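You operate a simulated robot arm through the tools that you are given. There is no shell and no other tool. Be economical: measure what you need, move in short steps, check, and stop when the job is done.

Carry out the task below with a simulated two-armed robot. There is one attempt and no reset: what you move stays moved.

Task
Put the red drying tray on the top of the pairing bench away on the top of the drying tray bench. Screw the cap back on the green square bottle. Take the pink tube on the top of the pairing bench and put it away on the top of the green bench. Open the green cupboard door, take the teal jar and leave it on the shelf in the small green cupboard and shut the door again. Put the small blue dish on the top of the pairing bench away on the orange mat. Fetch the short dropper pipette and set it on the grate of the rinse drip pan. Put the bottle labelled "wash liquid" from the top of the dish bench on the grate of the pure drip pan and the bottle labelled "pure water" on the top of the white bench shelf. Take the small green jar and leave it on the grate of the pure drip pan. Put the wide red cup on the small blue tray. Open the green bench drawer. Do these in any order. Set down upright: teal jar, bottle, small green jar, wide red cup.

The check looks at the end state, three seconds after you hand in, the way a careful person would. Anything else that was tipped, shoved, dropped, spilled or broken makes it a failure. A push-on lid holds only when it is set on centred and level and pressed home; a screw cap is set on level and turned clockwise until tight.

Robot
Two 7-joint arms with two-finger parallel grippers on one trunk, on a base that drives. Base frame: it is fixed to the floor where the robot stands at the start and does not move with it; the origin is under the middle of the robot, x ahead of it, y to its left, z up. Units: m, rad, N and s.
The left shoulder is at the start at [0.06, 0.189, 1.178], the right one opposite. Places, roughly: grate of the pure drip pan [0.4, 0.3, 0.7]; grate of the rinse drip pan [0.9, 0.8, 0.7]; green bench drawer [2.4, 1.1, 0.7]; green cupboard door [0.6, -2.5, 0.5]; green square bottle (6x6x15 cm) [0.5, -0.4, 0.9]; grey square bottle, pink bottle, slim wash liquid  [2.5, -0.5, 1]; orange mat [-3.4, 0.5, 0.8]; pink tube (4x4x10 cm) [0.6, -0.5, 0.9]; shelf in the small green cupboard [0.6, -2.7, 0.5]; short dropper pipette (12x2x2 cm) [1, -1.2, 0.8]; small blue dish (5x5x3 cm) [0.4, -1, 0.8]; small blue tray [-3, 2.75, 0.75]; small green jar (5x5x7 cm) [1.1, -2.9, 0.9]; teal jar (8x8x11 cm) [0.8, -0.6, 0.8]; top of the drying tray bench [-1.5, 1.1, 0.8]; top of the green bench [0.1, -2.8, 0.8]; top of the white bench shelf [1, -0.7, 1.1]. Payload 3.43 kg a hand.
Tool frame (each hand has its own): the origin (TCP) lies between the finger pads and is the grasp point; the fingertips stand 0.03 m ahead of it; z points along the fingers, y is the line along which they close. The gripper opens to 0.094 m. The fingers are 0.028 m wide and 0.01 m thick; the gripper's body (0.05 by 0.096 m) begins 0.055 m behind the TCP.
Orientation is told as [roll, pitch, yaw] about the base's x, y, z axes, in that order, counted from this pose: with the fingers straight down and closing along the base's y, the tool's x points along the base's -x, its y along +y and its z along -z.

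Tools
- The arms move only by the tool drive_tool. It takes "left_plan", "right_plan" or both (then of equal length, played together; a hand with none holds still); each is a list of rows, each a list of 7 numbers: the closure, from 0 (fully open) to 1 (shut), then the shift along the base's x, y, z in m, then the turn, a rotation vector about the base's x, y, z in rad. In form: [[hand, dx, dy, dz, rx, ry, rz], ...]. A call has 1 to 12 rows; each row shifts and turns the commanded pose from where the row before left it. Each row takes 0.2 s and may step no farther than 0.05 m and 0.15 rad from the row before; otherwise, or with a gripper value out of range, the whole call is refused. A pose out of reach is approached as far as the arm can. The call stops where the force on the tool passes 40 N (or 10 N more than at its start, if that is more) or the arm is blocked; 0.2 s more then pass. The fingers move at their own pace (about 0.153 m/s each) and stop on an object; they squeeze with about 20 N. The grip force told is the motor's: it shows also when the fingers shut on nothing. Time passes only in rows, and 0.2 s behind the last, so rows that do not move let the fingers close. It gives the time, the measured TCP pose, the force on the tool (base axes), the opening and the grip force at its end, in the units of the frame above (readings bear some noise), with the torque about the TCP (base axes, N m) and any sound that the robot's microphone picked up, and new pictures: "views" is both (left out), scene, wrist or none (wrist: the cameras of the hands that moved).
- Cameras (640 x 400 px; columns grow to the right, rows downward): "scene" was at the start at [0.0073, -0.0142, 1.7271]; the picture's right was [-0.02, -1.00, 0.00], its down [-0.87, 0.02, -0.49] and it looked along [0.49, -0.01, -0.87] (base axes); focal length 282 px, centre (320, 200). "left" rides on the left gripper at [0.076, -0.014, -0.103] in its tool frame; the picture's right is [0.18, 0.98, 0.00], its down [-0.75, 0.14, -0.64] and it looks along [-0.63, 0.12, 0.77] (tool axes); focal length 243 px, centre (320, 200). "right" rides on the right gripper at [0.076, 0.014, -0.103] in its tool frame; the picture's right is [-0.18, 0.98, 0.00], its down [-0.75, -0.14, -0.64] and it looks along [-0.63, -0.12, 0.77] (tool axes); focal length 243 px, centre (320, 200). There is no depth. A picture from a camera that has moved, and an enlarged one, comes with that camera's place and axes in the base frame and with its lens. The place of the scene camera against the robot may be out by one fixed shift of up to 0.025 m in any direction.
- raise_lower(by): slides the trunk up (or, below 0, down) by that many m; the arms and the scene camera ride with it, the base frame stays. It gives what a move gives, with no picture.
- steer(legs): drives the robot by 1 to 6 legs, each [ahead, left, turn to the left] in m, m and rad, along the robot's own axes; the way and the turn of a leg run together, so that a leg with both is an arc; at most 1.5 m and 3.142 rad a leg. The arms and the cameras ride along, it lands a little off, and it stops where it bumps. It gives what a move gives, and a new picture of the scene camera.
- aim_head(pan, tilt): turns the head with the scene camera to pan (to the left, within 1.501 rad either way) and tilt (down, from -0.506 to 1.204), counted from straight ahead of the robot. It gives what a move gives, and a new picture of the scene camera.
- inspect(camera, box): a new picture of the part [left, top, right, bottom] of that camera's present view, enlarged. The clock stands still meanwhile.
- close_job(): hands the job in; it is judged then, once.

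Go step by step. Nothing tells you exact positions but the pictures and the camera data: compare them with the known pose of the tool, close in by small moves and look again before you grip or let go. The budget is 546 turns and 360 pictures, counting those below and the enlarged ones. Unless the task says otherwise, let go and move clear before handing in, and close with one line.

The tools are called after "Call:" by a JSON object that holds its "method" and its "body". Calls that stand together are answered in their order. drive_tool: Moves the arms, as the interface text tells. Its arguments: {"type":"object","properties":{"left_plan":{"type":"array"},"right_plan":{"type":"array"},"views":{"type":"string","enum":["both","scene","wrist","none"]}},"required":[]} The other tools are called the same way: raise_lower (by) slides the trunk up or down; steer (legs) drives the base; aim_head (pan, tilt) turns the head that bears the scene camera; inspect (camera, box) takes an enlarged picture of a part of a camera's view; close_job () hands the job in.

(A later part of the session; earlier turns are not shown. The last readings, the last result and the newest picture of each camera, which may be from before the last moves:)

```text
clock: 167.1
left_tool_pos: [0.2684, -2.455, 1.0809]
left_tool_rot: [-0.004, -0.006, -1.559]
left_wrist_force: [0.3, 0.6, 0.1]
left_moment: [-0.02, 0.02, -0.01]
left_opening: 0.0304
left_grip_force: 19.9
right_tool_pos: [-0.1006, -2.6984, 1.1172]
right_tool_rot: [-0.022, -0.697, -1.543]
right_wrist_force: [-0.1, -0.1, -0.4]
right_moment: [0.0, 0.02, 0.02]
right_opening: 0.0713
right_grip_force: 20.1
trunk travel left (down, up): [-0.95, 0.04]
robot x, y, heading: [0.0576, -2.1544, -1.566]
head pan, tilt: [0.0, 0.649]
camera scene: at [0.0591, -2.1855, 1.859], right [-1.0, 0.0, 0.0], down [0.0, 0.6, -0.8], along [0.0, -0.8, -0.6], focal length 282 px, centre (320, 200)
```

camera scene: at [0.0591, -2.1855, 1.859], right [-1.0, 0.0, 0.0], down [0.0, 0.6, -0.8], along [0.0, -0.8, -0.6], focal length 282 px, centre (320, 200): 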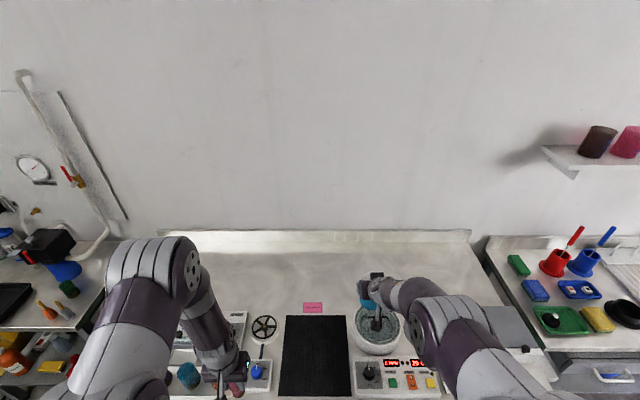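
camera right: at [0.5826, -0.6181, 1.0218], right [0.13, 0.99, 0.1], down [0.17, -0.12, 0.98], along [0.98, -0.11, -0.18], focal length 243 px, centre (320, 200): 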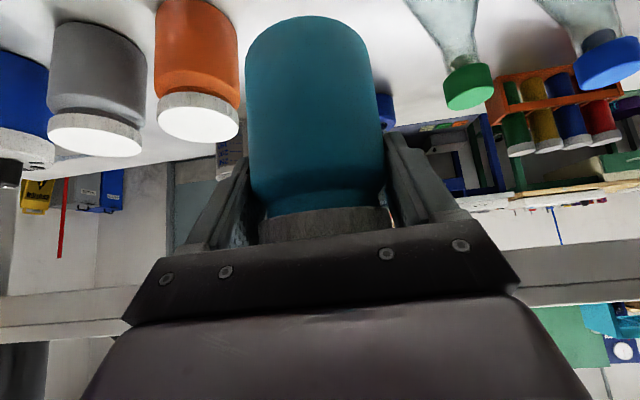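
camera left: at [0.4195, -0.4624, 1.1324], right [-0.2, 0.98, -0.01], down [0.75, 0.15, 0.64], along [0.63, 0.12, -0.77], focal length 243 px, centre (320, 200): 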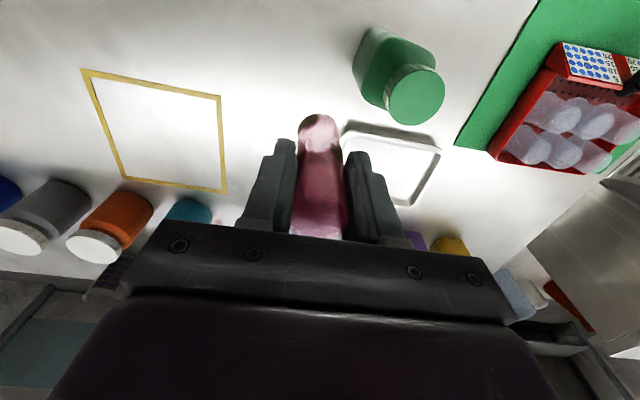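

Call:
{"method": "steer", "body": {"legs": [[0.15, 0, 0]]}}

Call:
{"method": "drive_tool", "body": {"left_plan": [[1, -0.02, -0.04, 0.02, 0, 0, 0], [1, -0.02, -0.04, 0.0, 0, 0, 0], [1, -0.02, -0.04, 0.0, 0, 0, 0], [1, -0.02, -0.04, 0.0, 0, 0, 0]]}}

```text
clock: 168.6
left_tool_pos: [0.2682, -2.5793, 1.0799]
left_tool_rot: [-0.003, 0.0, -1.56]
left_wrist_force: [-0.3, -0.2, -0.2]
left_moment: [0.0, -0.01, 0.0]
left_opening: 0.0306
left_grip_force: 20.2
right_tool_pos: [-0.1017, -2.82, 1.1149]
right_tool_rot: [-0.023, -0.692, -1.545]
right_wrist_force: [0.4, -0.4, 0.0]
right_moment: [-0.01, -0.01, -0.02]
right_opening: 0.0713
right_grip_force: 20.3
trunk travel left (down, up): [-0.95, 0.04]
robot x, y, heading: [0.0621, -2.2689, -1.572]
head pan, tilt: [0.0, 0.649]
stopped in leg 1: the robot was blocked; the commanded pose is now the measured one
camera scene: at [0.0595, -2.3115, 1.8588], right [-1.0, 0.0, 0.0], down [0.0, 0.61, -0.8], along [0.0, -0.8, -0.61], focal length 282 px, centre (320, 200)
```

scene: 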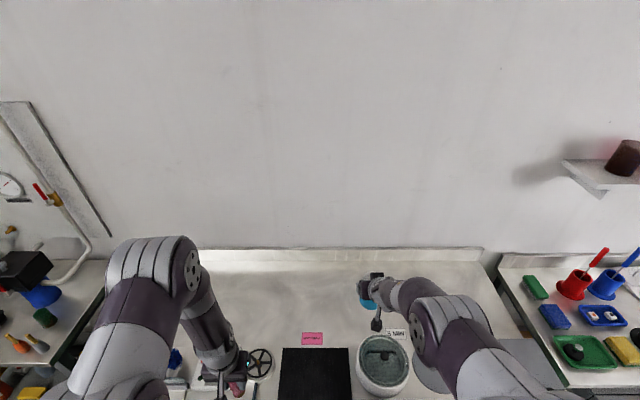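

```text
clock: 169.6
left_tool_pos: [0.1877, -2.7402, 1.1008]
left_tool_rot: [-0.001, 0.001, -1.56]
left_wrist_force: [-0.2, -0.3, -0.7]
left_moment: [0.05, -0.01, 0.0]
left_opening: 0.0304
left_grip_force: 20.5
right_tool_pos: [-0.1007, -2.8211, 1.1148]
right_tool_rot: [-0.022, -0.691, -1.546]
right_wrist_force: [0.0, -1.1, -0.2]
right_moment: [0.0, -0.01, -0.02]
right_opening: 0.0712
right_grip_force: 19.7
trunk travel left (down, up): [-0.95, 0.04]
robot x, y, heading: [0.0584, -2.2711, -1.572]
head pan, tilt: [0.0, 0.649]
camera scene: at [0.0585, -2.3134, 1.8588], right [-1.0, 0.0, 0.0], down [0.0, 0.61, -0.79], along [0.0, -0.79, -0.61], focal length 282 px, centre (320, 200)
camera left: at [0.1726, -2.6638, 1.2027], right [0.98, 0.19, 0.0], down [0.15, -0.75, 0.64], along [0.12, -0.63, -0.77], focal length 243 px, centre (320, 200)
```

scene: 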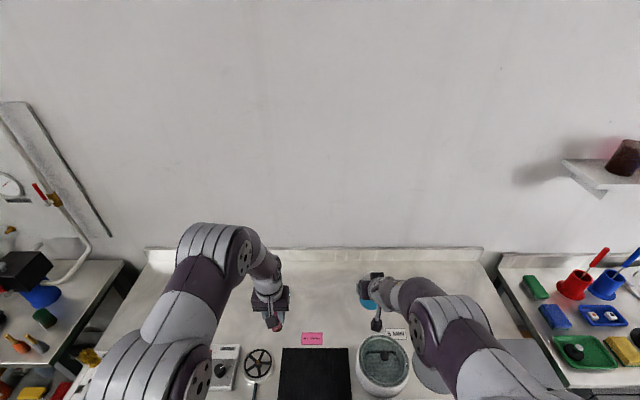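
left: 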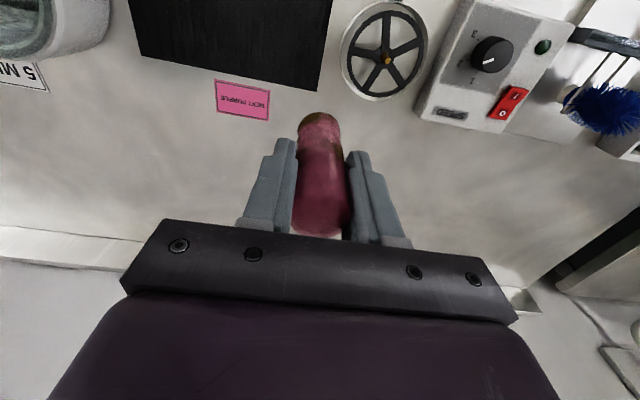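

Call:
{"method": "drive_tool", "body": {"left_plan": [[1, 0, -0.03, -0.035, 0, 0, 0], [1, 0, -0.03, -0.035, 0, 0, 0], [1, 0, -0.03, -0.035, 0, 0, 0], [1, 0, 0, -0.03, 0, 0, 0]], "views": "wrist"}}

```text
clock: 170.6
left_tool_pos: [0.1889, -2.8284, 0.9657]
left_tool_rot: [-0.005, -0.003, -1.562]
left_wrist_force: [-0.2, 0.6, -0.7]
left_moment: [-0.02, 0.0, -0.04]
left_opening: 0.0303
left_grip_force: 20.2
right_tool_pos: [-0.101, -2.8189, 1.1169]
right_tool_rot: [-0.024, -0.693, -1.541]
right_wrist_force: [-0.3, 0.3, 0.4]
right_moment: [0.01, 0.01, 0.02]
right_opening: 0.0713
right_grip_force: 19.8
trunk travel left (down, up): [-0.95, 0.04]
robot x, y, heading: [0.0588, -2.2682, -1.569]
head pan, tilt: [0.0, 0.649]
camera left: at [0.1746, -2.7518, 1.0673], right [0.98, 0.19, -0.01], down [0.15, -0.75, 0.64], along [0.12, -0.63, -0.77], focal length 243 px, centre (320, 200)
```

left: 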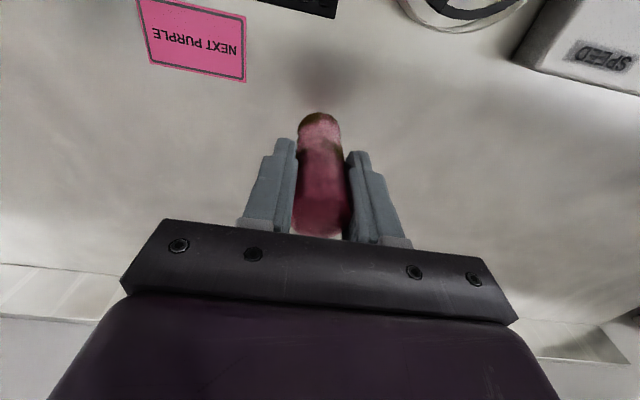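

Call:
{"method": "drive_tool", "body": {"left_plan": [[1, 0, 0, -0.015, 0, 0, 0], [1, 0, 0, -0.01, 0, 0, 0], [1, 0, 0, -0.01, 0, 0, 0], [1, 0, 0, -0.008, 0, 0, 0], [1, 0, 0, -0.006, 0, 0, 0], [1, 0, 0, -0.006, 0, 0, 0]], "views": "wrist"}}

```text
clock: 172.0
left_tool_pos: [0.1874, -2.8283, 0.9102]
left_tool_rot: [-0.003, -0.002, -1.561]
left_wrist_force: [-2.2, 0.4, 16.3]
left_moment: [0.07, 0.0, 0.03]
left_opening: 0.0298
left_grip_force: 19.5
right_tool_pos: [-0.1024, -2.8181, 1.1158]
right_tool_rot: [-0.021, -0.693, -1.544]
right_wrist_force: [-0.6, 0.0, -1.0]
right_moment: [0.05, -0.02, 0.01]
right_opening: 0.0712
right_grip_force: 20.0
trunk travel left (down, up): [-0.95, 0.04]
robot x, y, heading: [0.06, -2.2717, -1.567]
head pan, tilt: [0.0, 0.649]
camera left: at [0.1731, -2.7504, 1.0125], right [0.98, 0.19, 0.0], down [0.15, -0.75, 0.64], along [0.12, -0.63, -0.77], focal length 243 px, centre (320, 200)
```

left: 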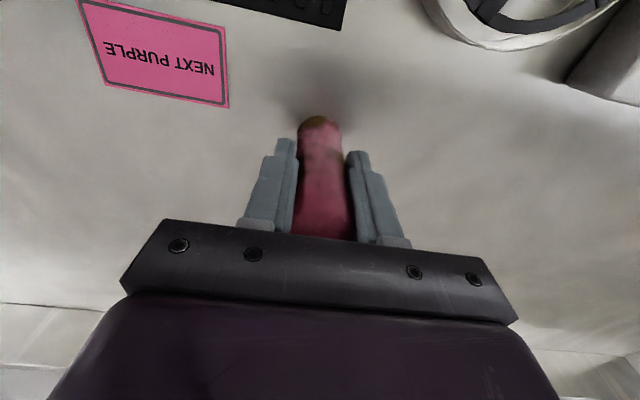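

Call:
{"method": "drive_tool", "body": {"left_plan": [[1, 0, 0, 0.001, 0, 0, 0], [0.5, 0, 0, 0, 0, 0, 0], [0.1, 0, 0, 0, 0, 0, 0], [0, 0, 0, 0.03, 0, 0, 0], [0, 0, 0, 0.04, 0, 0, 0], [0, 0, 0.02, 0.045, 0, 0, 0], [0, 0, 0.03, 0.035, 0, 0, 0], [0, 0, 0.04, 0, 0, 0, 0]], "views": "wrist"}}

```text
clock: 173.8
left_tool_pos: [0.1868, -2.7346, 1.061]
left_tool_rot: [-0.004, -0.001, -1.56]
left_wrist_force: [0.4, 0.7, 0.1]
left_moment: [-0.03, -0.03, -0.01]
left_opening: 0.0939
left_grip_force: 0.0
right_tool_pos: [-0.1006, -2.8178, 1.1158]
right_tool_rot: [-0.023, -0.695, -1.544]
right_wrist_force: [-0.3, -0.7, -0.4]
right_moment: [0.02, 0.02, -0.01]
right_opening: 0.0712
right_grip_force: 20.0
trunk travel left (down, up): [-0.95, 0.04]
robot x, y, heading: [0.0598, -2.2669, -1.572]
head pan, tilt: [0.0, 0.649]
camera left: at [0.1724, -2.6593, 1.1634], right [0.98, 0.19, 0.0], down [0.15, -0.75, 0.64], along [0.12, -0.63, -0.77], focal length 243 px, centre (320, 200)
```

left: 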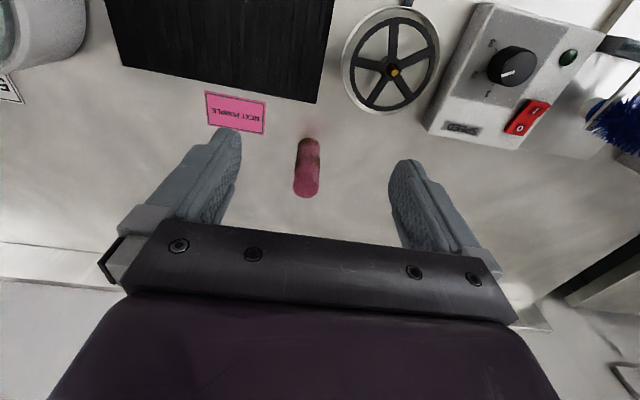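

Tube placed upright. Now I back off and look at the cupboard door.

Call:
{"method": "drive_tool", "body": {"left_plan": [[0, 0, 0.04, 0.03, 0, 0, 0], [0, 0, 0.04, 0.03, 0, 0, 0], [0, 0.02, 0.04, 0.02, 0, 0, 0], [0, 0.02, 0.04, 0, 0, 0, 0]], "views": "none"}}

Call:
{"method": "steer", "body": {"legs": [[-0.65, 0, 0], [0, 0.45, 0]]}}

Call:
{"method": "aim_head", "body": {"pan": 0.0, "tilt": 0.85}}

```text
clock: 174.8
left_tool_pos: [0.2289, -2.5753, 1.1413]
left_tool_rot: [-0.006, -0.001, -1.562]
left_wrist_force: [-0.7, 0.7, 0.3]
left_moment: [-0.08, 0.03, 0.04]
left_opening: 0.0938
left_grip_force: 0.1
right_tool_pos: [-0.1018, -2.8176, 1.1169]
right_tool_rot: [-0.024, -0.696, -1.542]
right_wrist_force: [1.0, 0.0, -0.1]
right_moment: [0.02, 0.02, 0.01]
right_opening: 0.0712
right_grip_force: 20.3
trunk travel left (down, up): [-0.95, 0.04]
robot x, y, heading: [0.0611, -2.2699, -1.57]
head pan, tilt: [0.0, 0.649]
```

```text
clock: 180.7
left_tool_pos: [0.676, -1.9296, 1.1409]
left_tool_rot: [-0.005, -0.003, -1.565]
left_wrist_force: [-0.6, 0.3, -0.2]
left_moment: [-0.01, -0.01, -0.01]
left_opening: 0.094
left_grip_force: 0.0
right_tool_pos: [0.3461, -2.1698, 1.1147]
right_tool_rot: [-0.02, -0.693, -1.549]
right_wrist_force: [0.6, -1.2, -1.5]
right_moment: [-0.02, -0.01, -0.05]
right_opening: 0.0711
right_grip_force: 19.7
trunk travel left (down, up): [-0.95, 0.04]
robot x, y, heading: [0.5101, -1.6211, -1.575]
head pan, tilt: [0.0, 0.649]
camera scene: at [0.5082, -1.6605, 1.8589], right [-1.0, 0.0, 0.0], down [0.0, 0.6, -0.8], along [0.0, -0.8, -0.6], focal length 282 px, centre (320, 200)
```

scene: 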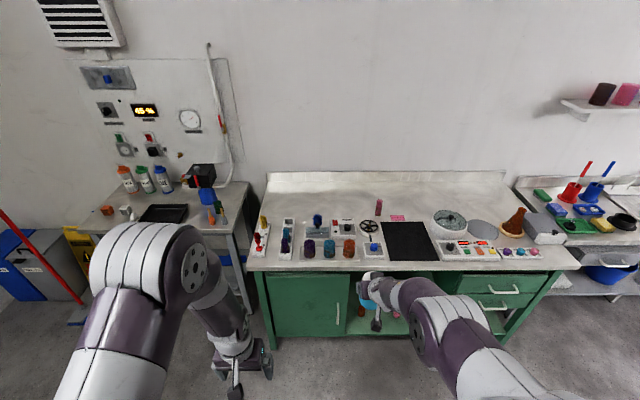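

```text
clock: 181.5
left_tool_pos: [0.6788, -1.9286, 1.1415]
left_tool_rot: [-0.004, -0.002, -1.564]
left_wrist_force: [0.0, 0.7, -0.1]
left_moment: [-0.01, -0.01, -0.02]
left_opening: 0.0941
left_grip_force: 0.0
right_tool_pos: [0.3462, -2.1692, 1.1156]
right_tool_rot: [-0.023, -0.692, -1.546]
right_wrist_force: [0.2, -0.8, -0.8]
right_moment: [0.01, 0.02, 0.01]
right_opening: 0.0713
right_grip_force: 19.7
trunk travel left (down, up): [-0.95, 0.04]
robot x, y, heading: [0.5121, -1.621, -1.572]
head pan, tilt: [0.0, 0.85]
camera scene: at [0.5109, -1.6519, 1.8423], right [-1.0, 0.0, 0.0], down [0.0, 0.75, -0.66], along [0.0, -0.66, -0.75], focal length 282 px, centre (320, 200)
```

scene: 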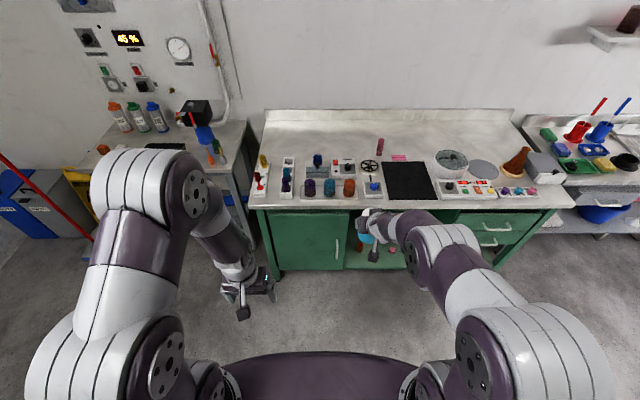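

Call:
{"method": "inspect", "body": {"camera": "scene", "box": [240, 180, 400, 280]}}

Call:
{"method": "inspect", "body": {"camera": "right", "box": [0, 0, 640, 400]}}

```text
4.00 times, centred on (320, 230) of scene
camera zoom: at [0.5109, -1.6519, 1.8423], right [-1.0, 0.0, 0.0], down [0.0, 0.75, -0.66], along [0.0, -0.66, -0.75], focal length 1130 px, centre (320, 80)
```

zoom: 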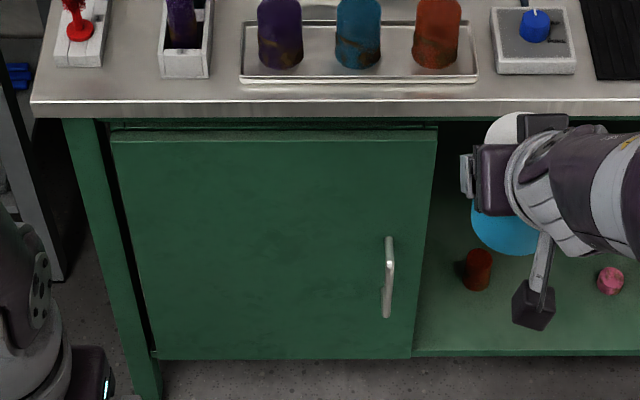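

```text
1.00 times, centred on (320, 200) of right
camera zoom: at [0.3604, -2.0453, 1.1465], right [0.99, -0.13, 0.1], down [-0.12, -0.17, 0.98], along [-0.11, -0.98, -0.18], focal length 243 px, centre (320, 200)
```

zoom: 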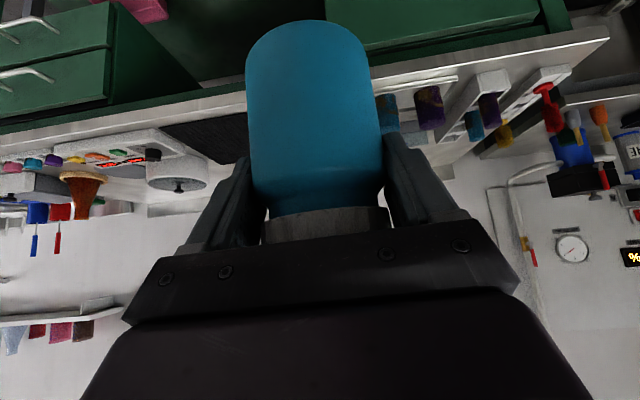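

The door handle is a vertical bar at roughly x 0.42, z 0.37–0.57, hinge on the left side (x 0.76). I turn the left hand to point forward, then lower the trunk.

Call:
{"method": "drive_tool", "body": {"left_plan": [[0, 0, -0.02, 0, -0.14, 0, 0], [0, 0, -0.02, 0, -0.14, 0, 0], [0, 0, -0.02, 0, -0.14, 0, 0], [0, 0, -0.02, 0, -0.14, 0, 0], [0, 0, -0.02, 0, -0.14, 0, 0], [0, 0, -0.02, 0, -0.14, 0, 0], [0, 0, -0.02, 0, -0.14, 0, 0], [0, 0, -0.02, 0, -0.14, 0, 0], [0, 0, -0.02, 0, -0.14, 0, 0], [0, 0, -0.02, 0, -0.14, 0, 0]], "views": "none"}}

Call:
{"method": "raise_lower", "body": {"by": -0.55}}

Call:
{"method": "aim_head", "body": {"pan": 0.0, "tilt": 0.6}}

```text
clock: 183.7
left_tool_pos: [0.6717, -2.1141, 1.1402]
left_tool_rot: [-0.045, -1.302, -1.551]
left_wrist_force: [-0.4, -0.1, -0.3]
left_moment: [0.02, 0.04, 0.02]
left_opening: 0.094
left_grip_force: 0.1
left hand out of reach, approached as far as the arm can: row 3
right_tool_pos: [0.3471, -2.171, 1.1149]
right_tool_rot: [-0.024, -0.694, -1.547]
right_wrist_force: [0.3, 0.5, -1.7]
right_moment: [0.0, 0.01, -0.02]
right_opening: 0.0713
right_grip_force: 20.2
trunk travel left (down, up): [-0.95, 0.04]
robot x, y, heading: [0.5072, -1.6208, -1.571]
head pan, tilt: [0.0, 0.85]
```

```text
refused: -0.55 is not a number from -0.4 to 0.4
```

```text
clock: 184.4
left_tool_pos: [0.6731, -2.1126, 1.1398]
left_tool_rot: [-0.044, -1.3, -1.554]
left_wrist_force: [0.5, -0.4, 0.1]
left_moment: [0.01, -0.02, 0.0]
left_opening: 0.094
left_grip_force: 0.1
right_tool_pos: [0.3468, -2.1691, 1.1158]
right_tool_rot: [-0.022, -0.693, -1.548]
right_wrist_force: [-0.3, 0.0, -0.1]
right_moment: [0.01, 0.01, -0.05]
right_opening: 0.071
right_grip_force: 20.1
trunk travel left (down, up): [-0.95, 0.04]
robot x, y, heading: [0.5092, -1.6221, -1.577]
head pan, tilt: [0.0, 0.6]
camera scene: at [0.5101, -1.6617, 1.8631], right [-1.0, 0.0, 0.0], down [0.0, 0.57, -0.82], along [0.0, -0.82, -0.57], focal length 282 px, centre (320, 200)
```

scene: 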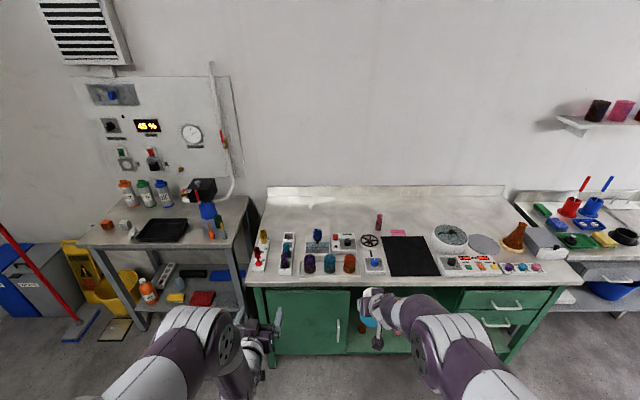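

Call:
{"method": "raise_lower", "body": {"by": -0.4}}

Call:
{"method": "raise_lower", "body": {"by": -0.15}}

Call:
{"method": "inspect", "body": {"camera": "left", "box": [0, 0, 640, 400]}}

Call:
{"method": "aim_head", "body": {"pan": 0.0, "tilt": 0.5}}

```text
clock: 188.3
left_tool_pos: [0.6731, -2.1134, 0.7395]
left_tool_rot: [-0.046, -1.303, -1.55]
left_wrist_force: [-0.6, -0.8, -0.1]
left_moment: [-0.03, -0.03, -0.04]
left_opening: 0.0941
left_grip_force: 0.1
right_tool_pos: [0.3468, -2.1685, 0.7149]
right_tool_rot: [-0.022, -0.691, -1.548]
right_wrist_force: [0.3, 0.3, -0.5]
right_moment: [0.01, -0.02, 0.0]
right_opening: 0.0712
right_grip_force: 19.5
trunk travel left (down, up): [-0.55, 0.44]
robot x, y, heading: [0.509, -1.622, -1.577]
head pan, tilt: [0.0, 0.6]
```

```text
clock: 190.0
left_tool_pos: [0.6729, -2.1139, 0.5903]
left_tool_rot: [-0.047, -1.301, -1.55]
left_wrist_force: [-0.5, 0.6, 0.3]
left_moment: [-0.02, -0.02, -0.01]
left_opening: 0.0941
left_grip_force: 0.0
right_tool_pos: [0.3468, -2.169, 0.5661]
right_tool_rot: [-0.024, -0.694, -1.549]
right_wrist_force: [-0.1, 0.7, -0.7]
right_moment: [-0.05, 0.01, 0.0]
right_opening: 0.0714
right_grip_force: 19.1
trunk travel left (down, up): [-0.4, 0.59]
robot x, y, heading: [0.5075, -1.6194, -1.574]
head pan, tilt: [0.0, 0.6]
```

```text
1.00 times, centred on (320, 200) of left
camera zoom: at [0.66, -1.994, 0.5437], right [0.98, 0.03, -0.19], down [0.16, 0.41, 0.9], along [0.1, -0.91, 0.4], focal length 243 px, centre (320, 200)
```

zoom: 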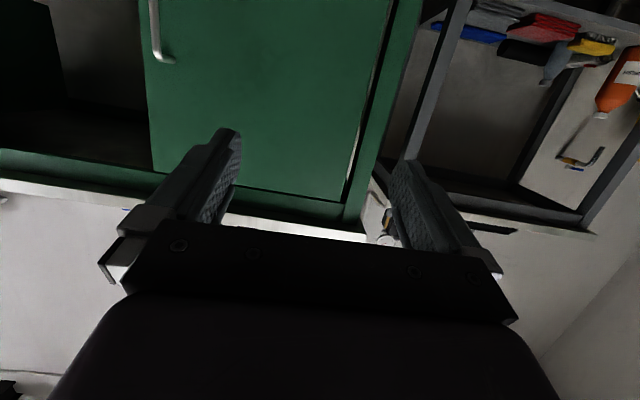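

```text
clock: 190.7
left_tool_pos: [0.6721, -2.1141, 0.5884]
left_tool_rot: [-0.046, -1.301, -1.553]
left_wrist_force: [0.7, 0.7, -0.5]
left_moment: [0.0, -0.03, 0.03]
left_opening: 0.094
left_grip_force: 0.0
right_tool_pos: [0.3472, -2.1692, 0.5667]
right_tool_rot: [-0.021, -0.695, -1.549]
right_wrist_force: [-0.4, -0.6, -0.7]
right_moment: [-0.01, 0.0, 0.01]
right_opening: 0.0713
right_grip_force: 20.2
trunk travel left (down, up): [-0.4, 0.59]
robot x, y, heading: [0.512, -1.6188, -1.577]
head pan, tilt: [0.0, 0.499]
camera scene: at [0.5101, -1.6646, 1.3222], right [-1.0, 0.0, 0.0], down [0.0, 0.48, -0.88], along [0.0, -0.88, -0.48], focal length 282 px, centre (320, 200)
```

scene: 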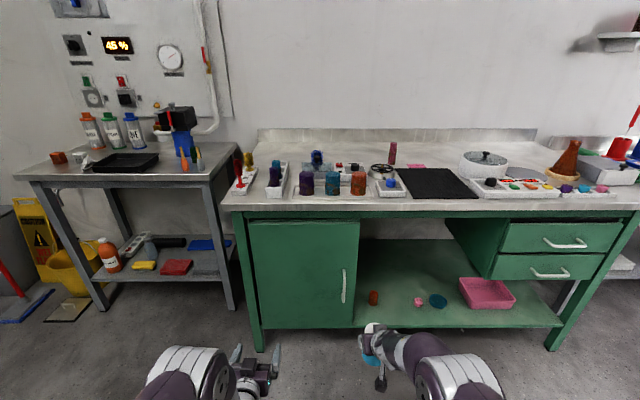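

Call:
{"method": "drive_tool", "body": {"left_plan": [[0, -0.02, 0, -0.022, 0, 0, 0], [0, -0.02, 0, -0.022, 0, 0, 0], [0, -0.02, 0, -0.022, 0, 0, 0], [0, -0.02, 0, -0.022, 0, 0, 0], [0, -0.02, 0, -0.022, 0, 0, 0]], "right_plan": [[1, -0.038, 0, 0, 0, 0, 0], [1, -0.038, 0, 0, 0, 0, 0], [1, -0.038, 0, 0, 0, 0, 0], [1, -0.038, 0, 0, 0, 0, 0], [1, -0.038, 0, 0, 0, 0, 0]], "views": "none"}}

Call:
{"method": "steer", "body": {"legs": [[0.2, -0.155, 0.005]]}}

Call:
{"method": "inspect", "body": {"camera": "left", "box": [0, 0, 640, 400]}}

```text
clock: 191.9
left_tool_pos: [0.5717, -2.113, 0.4806]
left_tool_rot: [-0.042, -1.301, -1.554]
left_wrist_force: [0.4, -0.4, 0.6]
left_moment: [0.0, -0.01, 0.03]
left_opening: 0.0939
left_grip_force: 0.0
right_tool_pos: [0.1802, -2.1729, 0.5659]
right_tool_rot: [-0.02, -0.692, -1.549]
right_wrist_force: [1.0, 0.2, -0.2]
right_moment: [0.01, -0.03, -0.02]
right_opening: 0.0712
right_grip_force: 20.0
right hand out of reach, approached as far as the arm can: row 1, 2
trunk travel left (down, up): [-0.4, 0.59]
robot x, y, heading: [0.5108, -1.6153, -1.572]
head pan, tilt: [0.0, 0.499]
```

```text
clock: 193.7
left_tool_pos: [0.4187, -2.3127, 0.4788]
left_tool_rot: [-0.042, -1.301, -1.548]
left_wrist_force: [0.3, 0.2, -0.2]
left_moment: [0.01, 0.02, -0.01]
left_opening: 0.0938
left_grip_force: 0.1
right_tool_pos: [0.0273, -2.3754, 0.566]
right_tool_rot: [-0.022, -0.693, -1.545]
right_wrist_force: [0.6, -0.2, -1.0]
right_moment: [0.0, 0.01, 0.0]
right_opening: 0.0712
right_grip_force: 20.2
trunk travel left (down, up): [-0.4, 0.59]
robot x, y, heading: [0.3532, -1.8196, -1.573]
head pan, tilt: [0.0, 0.499]
camera scene: at [0.3535, -1.8651, 1.3222], right [-1.0, 0.0, 0.0], down [0.0, 0.48, -0.88], along [0.0, -0.88, -0.48], focal length 282 px, centre (320, 200)
```

scene: 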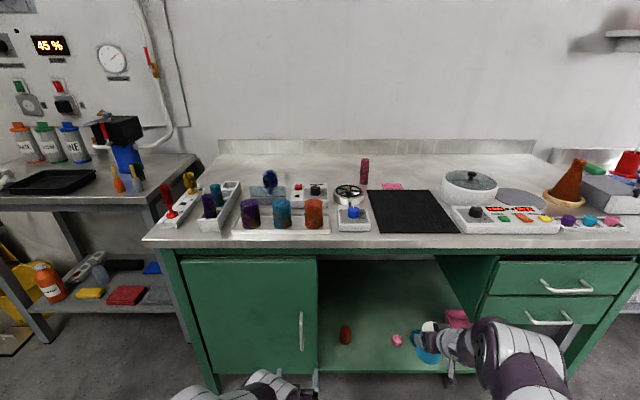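

```text
1.00 times, centred on (320, 200) of left
camera zoom: at [0.4056, -2.1931, 0.4331], right [0.98, 0.03, -0.19], down [0.16, 0.42, 0.9], along [0.11, -0.91, 0.4], focal length 243 px, centre (320, 200)
```

zoom: 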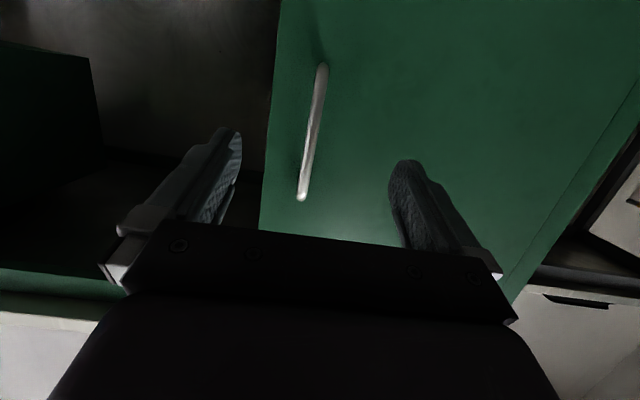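

Call:
{"method": "drive_tool", "body": {"left_plan": [[0, -0.002, -0.035, 0, 0, 0, 0], [0, -0.002, -0.035, 0, 0, 0, 0], [0, 0, -0.03, 0, 0, 0, 0]], "views": "wrist"}}

```text
clock: 194.5
left_tool_pos: [0.4156, -2.4125, 0.4812]
left_tool_rot: [-0.043, -1.303, -1.549]
left_wrist_force: [0.7, 0.0, -0.1]
left_moment: [-0.01, 0.01, 0.04]
left_opening: 0.094
left_grip_force: 0.1
right_tool_pos: [0.0285, -2.3753, 0.567]
right_tool_rot: [-0.022, -0.692, -1.544]
right_wrist_force: [-0.4, 0.4, 0.2]
right_moment: [-0.03, -0.03, 0.03]
right_opening: 0.0711
right_grip_force: 19.7
trunk travel left (down, up): [-0.4, 0.59]
robot x, y, heading: [0.3523, -1.8212, -1.568]
head pan, tilt: [0.0, 0.499]
camera left: at [0.4026, -2.2927, 0.4344], right [0.98, 0.03, -0.19], down [0.16, 0.42, 0.9], along [0.11, -0.91, 0.4], focal length 243 px, centre (320, 200)
```

left: 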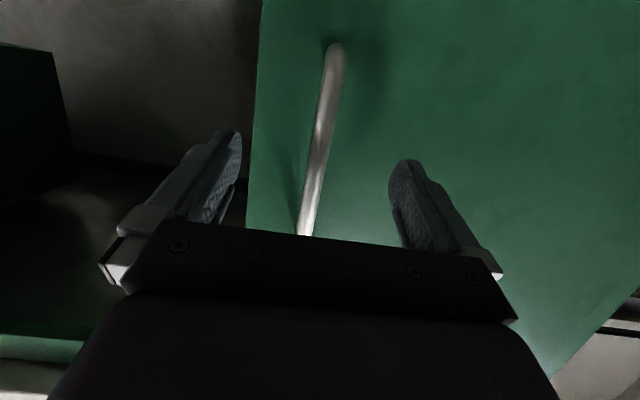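

Call:
{"method": "drive_tool", "body": {"left_plan": [[0, 0, -0.02, 0, 0, 0, 0], [0, 0, -0.01, 0, 0, 0, 0], [0.5, 0, 0, 0, 0, 0, 0], [1, 0, 0, 0, 0, 0, 0], [1, 0, 0, 0, 0, 0, 0], [1, 0, 0, 0, 0, 0, 0]], "views": "wrist"}}

```text
clock: 195.9
left_tool_pos: [0.4129, -2.4423, 0.4804]
left_tool_rot: [-0.038, -1.301, -1.555]
left_wrist_force: [-14.8, 3.1, -2.0]
left_moment: [-0.21, -0.82, 0.03]
left_opening: 0.0163
left_grip_force: 45.1
right_tool_pos: [0.0268, -2.3747, 0.5656]
right_tool_rot: [-0.02, -0.695, -1.545]
right_wrist_force: [0.4, 0.5, -0.6]
right_moment: [0.0, -0.01, 0.01]
right_opening: 0.0713
right_grip_force: 19.6
trunk travel left (down, up): [-0.4, 0.59]
robot x, y, heading: [0.3537, -1.8195, -1.568]
head pan, tilt: [0.0, 0.499]
camera left: at [0.4006, -2.3228, 0.4337], right [0.98, 0.03, -0.19], down [0.16, 0.41, 0.9], along [0.1, -0.91, 0.4], focal length 243 px, centre (320, 200)
```

left: 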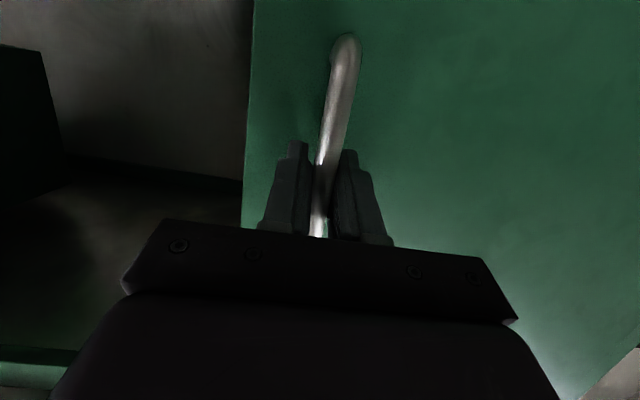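

Call:
{"method": "drive_tool", "body": {"left_plan": [[1, 0.0058, 0.0275, 0, 0, 0, 0], [1, 0.0079, 0.027, 0, 0, 0, 0], [1, 0.01, 0.0262, 0, 0, 0, 0], [1, 0.0121, 0.0253, 0, 0, 0, 0]], "views": "scene"}}

```text
clock: 196.9
left_tool_pos: [0.4514, -2.3358, 0.4802]
left_tool_rot: [-0.039, -1.299, -1.553]
left_wrist_force: [-16.9, 9.4, -0.8]
left_moment: [0.35, -0.91, 0.11]
left_opening: 0.0162
left_grip_force: 44.8
right_tool_pos: [0.0278, -2.3751, 0.5668]
right_tool_rot: [-0.02, -0.693, -1.545]
right_wrist_force: [-0.6, 0.2, -0.4]
right_moment: [-0.01, -0.02, -0.01]
right_opening: 0.0712
right_grip_force: 20.1
trunk travel left (down, up): [-0.4, 0.59]
robot x, y, heading: [0.3531, -1.8187, -1.571]
head pan, tilt: [0.0, 0.499]
camera scene: at [0.3528, -1.864, 1.3223], right [-1.0, 0.0, 0.0], down [0.0, 0.48, -0.88], along [0.0, -0.88, -0.48], focal length 282 px, centre (320, 200)
```

scene: 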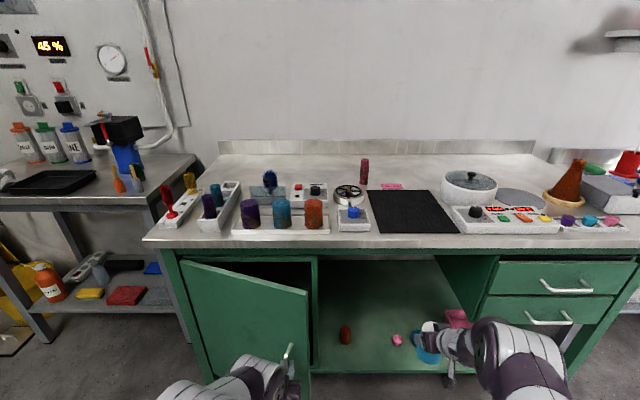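

Call:
{"method": "drive_tool", "body": {"left_plan": [[1, 0.0141, 0.0243, 0, 0, 0, 0], [1, 0.016, 0.0231, 0, 0, 0, 0], [1, 0.0178, 0.0217, 0, 0, 0, 0], [1, 0.0194, 0.0202, 0, 0, 0, 0], [1, 0.021, 0.0186, 0, 0, 0, 0], [1, 0.0224, 0.0169, 0, 0, 0, 0]], "views": "scene"}}

```text
clock: 198.3
left_tool_pos: [0.5633, -2.2134, 0.4813]
left_tool_rot: [-0.042, -1.304, -1.548]
left_wrist_force: [10.9, -16.8, 5.9]
left_moment: [-0.09, -0.8, -0.01]
left_opening: 0.0162
left_grip_force: 45.5
right_tool_pos: [0.0283, -2.3759, 0.5667]
right_tool_rot: [-0.023, -0.692, -1.542]
right_wrist_force: [0.3, 0.8, -0.4]
right_moment: [0.01, 0.0, 0.01]
right_opening: 0.0709
right_grip_force: 19.8
trunk travel left (down, up): [-0.4, 0.59]
robot x, y, heading: [0.352, -1.8205, -1.569]
head pan, tilt: [0.0, 0.499]
camera scene: at [0.3549, -1.8654, 1.3223], right [-1.0, 0.0, 0.0], down [0.0, 0.48, -0.88], along [0.0, -0.88, -0.48], focal length 282 px, centre (320, 200)
```

scene: 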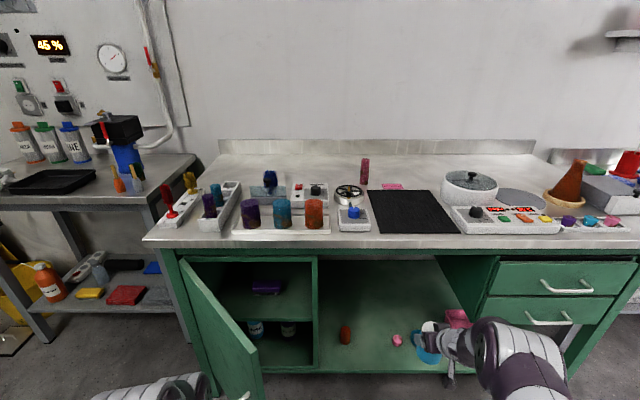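

Call:
{"method": "drive_tool", "body": {"left_plan": [[0.4, 0, 0, 0, 0, 0, 0], [0.2, 0, 0, 0, 0, 0, 0], [0.2, 0, 0.04, 0, 0, 0, 0], [0.2, -0.01, 0.04, 0, 0, 0, 0], [0.6, -0.045, 0, 0, 0, 0, 0], [1, -0.045, 0, 0, 0, 0, 0], [1, -0.045, 0, 0, 0, 0, 0], [1, -0.03, -0.03, 0, 0, 0, 0], [1, 0, -0.045, 0, 0, 0, 0], [1, 0, -0.045, 0, 0, 0, 0]], "views": "scene"}}

```text
clock: 199.9
left_tool_pos: [0.5343, -2.1569, 0.4792]
left_tool_rot: [-0.136, -1.307, -1.093]
left_wrist_force: [-1.2, -0.2, 0.1]
left_moment: [0.02, 0.01, -0.03]
left_opening: 0.0
left_grip_force: 20.1
right_tool_pos: [0.0282, -2.3742, 0.5672]
right_tool_rot: [-0.022, -0.693, -1.543]
right_wrist_force: [-1.4, -0.3, -0.2]
right_moment: [0.01, 0.02, -0.02]
right_opening: 0.0712
right_grip_force: 19.9
trunk travel left (down, up): [-0.4, 0.59]
robot x, y, heading: [0.3551, -1.8213, -1.573]
head pan, tilt: [0.0, 0.499]
stopped in row 7 (left hand): the arm was blocked; the commanded pose is now the measured one
camera scene: at [0.3537, -1.8645, 1.3223], right [-1.0, 0.0, 0.0], down [0.0, 0.48, -0.88], along [0.0, -0.88, -0.48], focal length 282 px, centre (320, 200)
```

scene: 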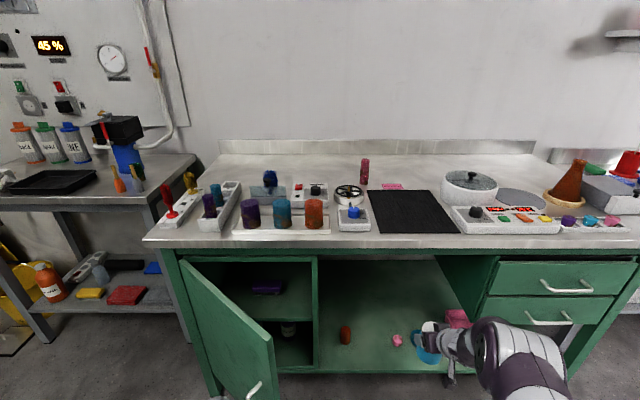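

Call:
{"method": "steer", "body": {"legs": [[-0.2, 0, 0]]}}

Call:
{"method": "drive_tool", "body": {"left_plan": [[1, -0.01, -0.03, 0, 0, 0, -0.12], [1, -0.02, -0.03, 0, 0, 0, -0.12], [1, -0.03, -0.03, 0, 0, 0, -0.12], [1, -0.03, -0.03, 0, 0, 0, -0.1], [1, -0.03, -0.03, 0, 0, 0, 0]], "views": "scene"}}

```text
clock: 201.5
left_tool_pos: [0.5345, -1.9555, 0.4792]
left_tool_rot: [-0.138, -1.307, -1.092]
left_wrist_force: [-0.6, 0.6, -0.1]
left_moment: [0.02, -0.04, 0.0]
left_opening: 0.0001
left_grip_force: 20.0
right_tool_pos: [0.0279, -2.1731, 0.5674]
right_tool_rot: [-0.023, -0.694, -1.545]
right_wrist_force: [-0.1, 0.7, -1.4]
right_moment: [0.01, 0.01, 0.0]
right_opening: 0.0713
right_grip_force: 20.1
trunk travel left (down, up): [-0.4, 0.59]
robot x, y, heading: [0.3503, -1.6196, -1.567]
head pan, tilt: [0.0, 0.499]
camera scene: at [0.3535, -1.6624, 1.3223], right [-1.0, 0.0, 0.0], down [0.0, 0.48, -0.88], along [0.0, -0.88, -0.48], focal length 282 px, centre (320, 200)
```

scene: 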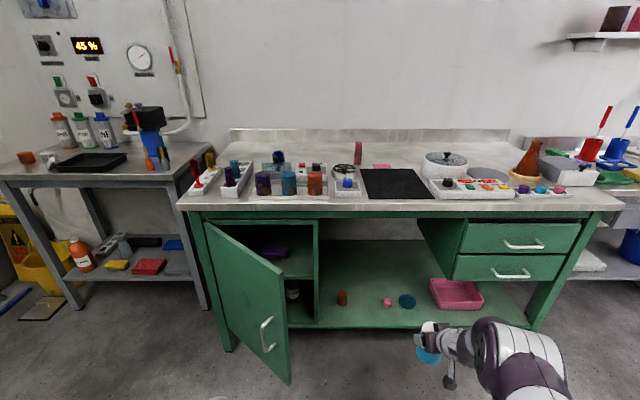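

```text
clock: 202.7
left_tool_pos: [0.4154, -2.105, 0.4794]
left_tool_rot: [-0.135, -1.304, -1.558]
left_wrist_force: [-0.9, 1.2, 0.4]
left_moment: [0.0, -0.03, -0.01]
left_opening: 0.0
left_grip_force: 20.0
right_tool_pos: [0.0273, -2.1726, 0.567]
right_tool_rot: [-0.022, -0.692, -1.544]
right_wrist_force: [0.3, -0.1, 0.2]
right_moment: [0.01, -0.04, 0.01]
right_opening: 0.0711
right_grip_force: 20.3
trunk travel left (down, up): [-0.4, 0.59]
robot x, y, heading: [0.3532, -1.6191, -1.568]
head pan, tilt: [0.0, 0.499]
camera scene: at [0.3533, -1.6633, 1.3223], right [-1.0, 0.0, 0.0], down [0.0, 0.48, -0.88], along [0.0, -0.88, -0.48], focal length 282 px, centre (320, 200)
```

scene: 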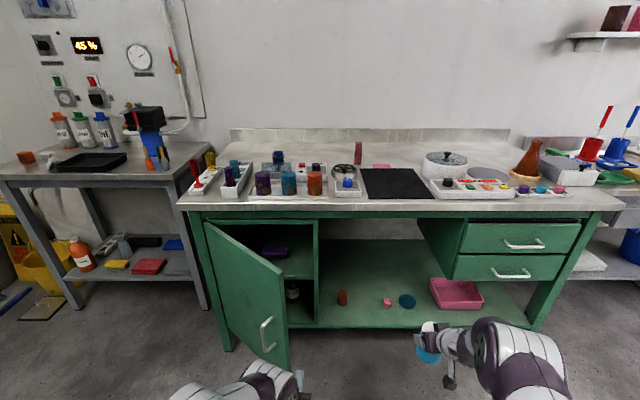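

Call:
{"method": "drive_tool", "body": {"left_plan": [[1, -0.035, 0, 0, 0, 0, 0], [1, -0.035, 0, 0, 0, 0, 0]], "views": "none"}}

Call:
{"method": "steer", "body": {"legs": [[0.21, 0, 0]]}}

Call:
{"method": "drive_tool", "body": {"left_plan": [[1, 0.01, -0.04, 0, 0, 0, 0], [1, 0.04, 0, 0, 0, 0, 0], [1, 0.04, 0.0, 0, 0, 0, 0], [1, 0.04, 0.0, 0, 0, 0, 0], [1, 0.04, 0.0, 0, 0, 0, 0]], "views": "scene"}}

```text
clock: 203.3
left_tool_pos: [0.3443, -2.107, 0.4801]
left_tool_rot: [-0.135, -1.305, -1.553]
left_wrist_force: [-0.3, -0.8, 0.1]
left_moment: [0.04, -0.01, 0.01]
left_opening: 0.0001
left_grip_force: 20.0
right_tool_pos: [0.0273, -2.1729, 0.5671]
right_tool_rot: [-0.023, -0.693, -1.546]
right_wrist_force: [0.3, -0.6, -0.4]
right_moment: [-0.03, 0.0, 0.0]
right_opening: 0.071
right_grip_force: 20.4
trunk travel left (down, up): [-0.4, 0.59]
robot x, y, heading: [0.3492, -1.6204, -1.572]
head pan, tilt: [0.0, 0.499]
```

```text
clock: 204.9
left_tool_pos: [0.3452, -2.316, 0.4787]
left_tool_rot: [-0.137, -1.304, -1.551]
left_wrist_force: [-0.3, -0.1, 0.1]
left_moment: [-0.01, 0.02, 0.0]
left_opening: 0.0
left_grip_force: 20.2
right_tool_pos: [0.029, -2.3838, 0.5665]
right_tool_rot: [-0.023, -0.694, -1.544]
right_wrist_force: [0.2, -0.5, -0.4]
right_moment: [0.05, -0.02, 0.02]
right_opening: 0.0712
right_grip_force: 19.9
trunk travel left (down, up): [-0.4, 0.59]
robot x, y, heading: [0.3502, -1.8285, -1.569]
head pan, tilt: [0.0, 0.499]
camera scene: at [0.354, -1.8737, 1.3222], right [-1.0, 0.0, 0.0], down [0.0, 0.48, -0.88], along [0.0, -0.88, -0.48], focal length 282 px, centre (320, 200)
```

scene: 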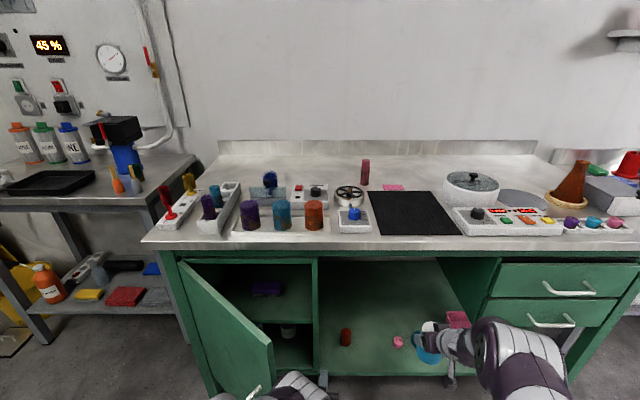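

```text
clock: 206.3
left_tool_pos: [0.4117, -2.3502, 0.4698]
left_tool_rot: [-0.128, -1.273, -1.685]
left_wrist_force: [1.2, 0.0, -0.4]
left_moment: [-0.04, 0.0, -0.05]
left_opening: 0.0
left_grip_force: 20.2
right_tool_pos: [-0.0699, -2.3458, 0.5693]
right_tool_rot: [-0.022, -0.699, -1.645]
right_wrist_force: [0.7, 0.7, 1.4]
right_moment: [-0.01, 0.0, -0.02]
right_opening: 0.0712
right_grip_force: 20.1
trunk travel left (down, up): [-0.4, 0.59]
robot x, y, heading: [0.3123, -1.8268, -1.671]
head pan, tilt: [0.0, 0.499]
stopped in row 5 (left hand): the arm was blocked; the commanded pose is now the measured one
camera scene: at [0.3056, -1.8647, 1.3224], right [-1.0, 0.1, 0.0], down [0.05, 0.47, -0.88], along [-0.08, -0.88, -0.47], focal length 282 px, centre (320, 200)
```

scene: 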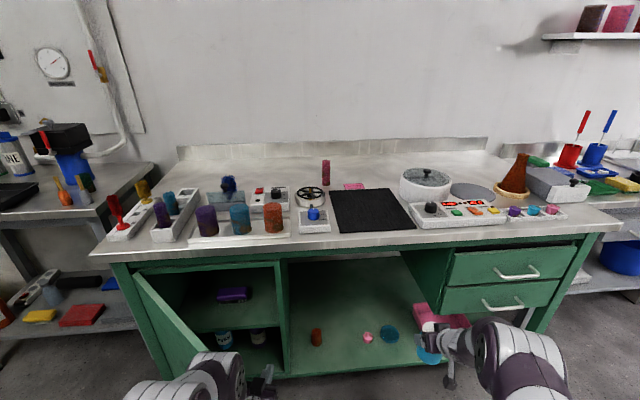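

Call:
{"method": "steer", "body": {"legs": [[0, 0.12, 0.1], [0, 0.12, 0]]}}

```text
clock: 207.0
left_tool_pos: [0.4146, -2.3466, 0.4641]
left_tool_rot: [-0.133, -1.258, -1.68]
left_wrist_force: [0.2, -0.1, 0.3]
left_moment: [0.03, -0.01, 0.03]
left_opening: 0.0001
left_grip_force: 20.1
right_tool_pos: [-0.0637, -2.3477, 0.5679]
right_tool_rot: [-0.021, -0.693, -1.64]
right_wrist_force: [0.2, 0.6, -0.2]
right_moment: [0.0, -0.02, 0.01]
right_opening: 0.0712
right_grip_force: 20.0
trunk travel left (down, up): [-0.4, 0.59]
robot x, y, heading: [0.3141, -1.8279, -1.667]
head pan, tilt: [0.0, 0.499]
stopped in leg 1: the robot was blocked; the commanded pose is now the measured one
camera scene: at [0.311, -1.8699, 1.3222], right [-1.0, 0.09, 0.0], down [0.04, 0.48, -0.88], along [-0.08, -0.87, -0.48], focal length 282 px, centre (320, 200)
```

scene: 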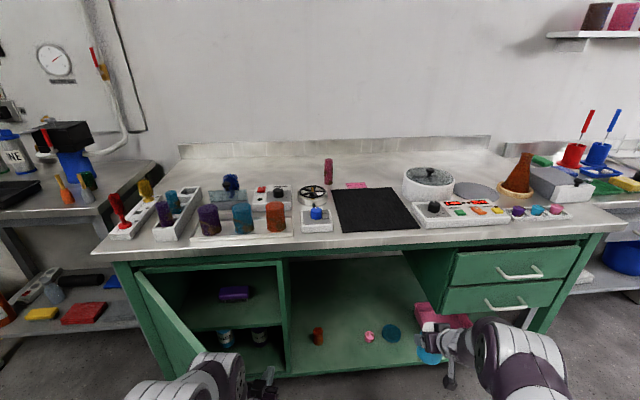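

Call:
{"method": "steer", "body": {"legs": [[-0.17, 0, 0], [0, 0, 0.097]]}}

Call:
{"method": "inspect", "body": {"camera": "left", "box": [0, 0, 640, 400]}}

```text
clock: 209.0
left_tool_pos: [0.4823, -2.1669, 0.4645]
left_tool_rot: [-0.136, -1.262, -1.579]
left_wrist_force: [-0.5, -0.3, 0.5]
left_moment: [-0.03, -0.01, -0.03]
left_opening: 0.0
left_grip_force: 20.3
right_tool_pos: [0.0066, -2.2143, 0.5674]
right_tool_rot: [-0.022, -0.693, -1.542]
right_wrist_force: [0.2, 0.2, -0.4]
right_moment: [-0.03, 0.02, 0.01]
right_opening: 0.0711
right_grip_force: 20.0
trunk travel left (down, up): [-0.4, 0.59]
robot x, y, heading: [0.3317, -1.6586, -1.563]
head pan, tilt: [0.0, 0.499]
camera scene: at [0.3301, -1.7032, 1.3223], right [-1.0, -0.01, 0.0], down [0.0, 0.48, -0.88], along [0.01, -0.88, -0.48], focal length 282 px, centre (320, 200)
```

scene: 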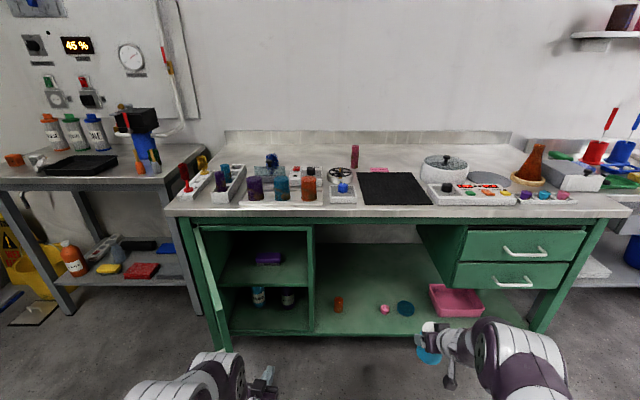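

```text
1.00 times, centred on (320, 200) of left
camera zoom: at [0.4819, -2.0445, 0.4229], right [0.97, -0.08, -0.22], down [0.23, 0.35, 0.91], along [0.01, -0.93, 0.36], focal length 243 px, centre (320, 200)
```

zoom: 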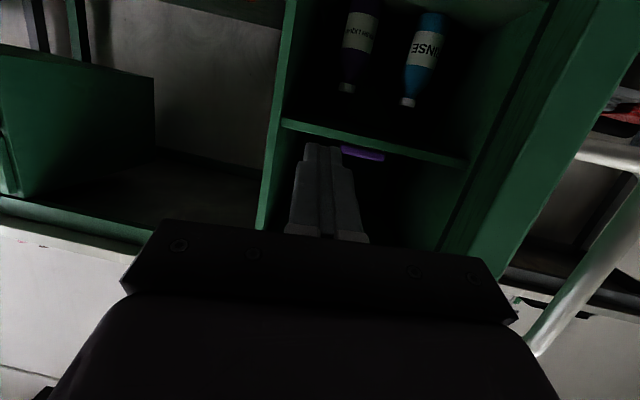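

The door is wide open now. I look closer at the shelf.

Call:
{"method": "inspect", "body": {"camera": "scene", "box": [180, 210, 340, 350]}}

```text
2.86 times, centred on (260, 280) of scene
camera zoom: at [0.3301, -1.7032, 1.3223], right [-1.0, -0.01, 0.0], down [0.0, 0.48, -0.88], along [0.01, -0.88, -0.48], focal length 807 px, centre (491, -29)
```

zoom: 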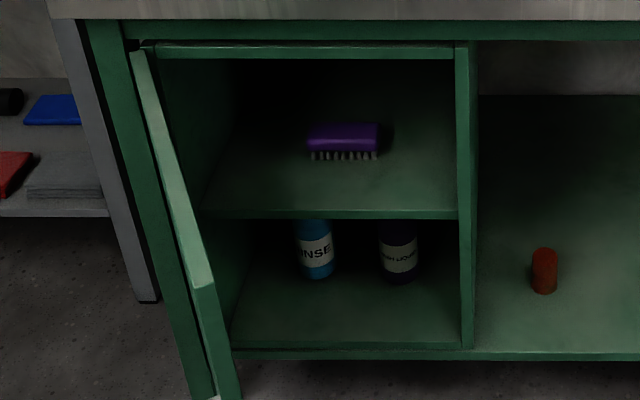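

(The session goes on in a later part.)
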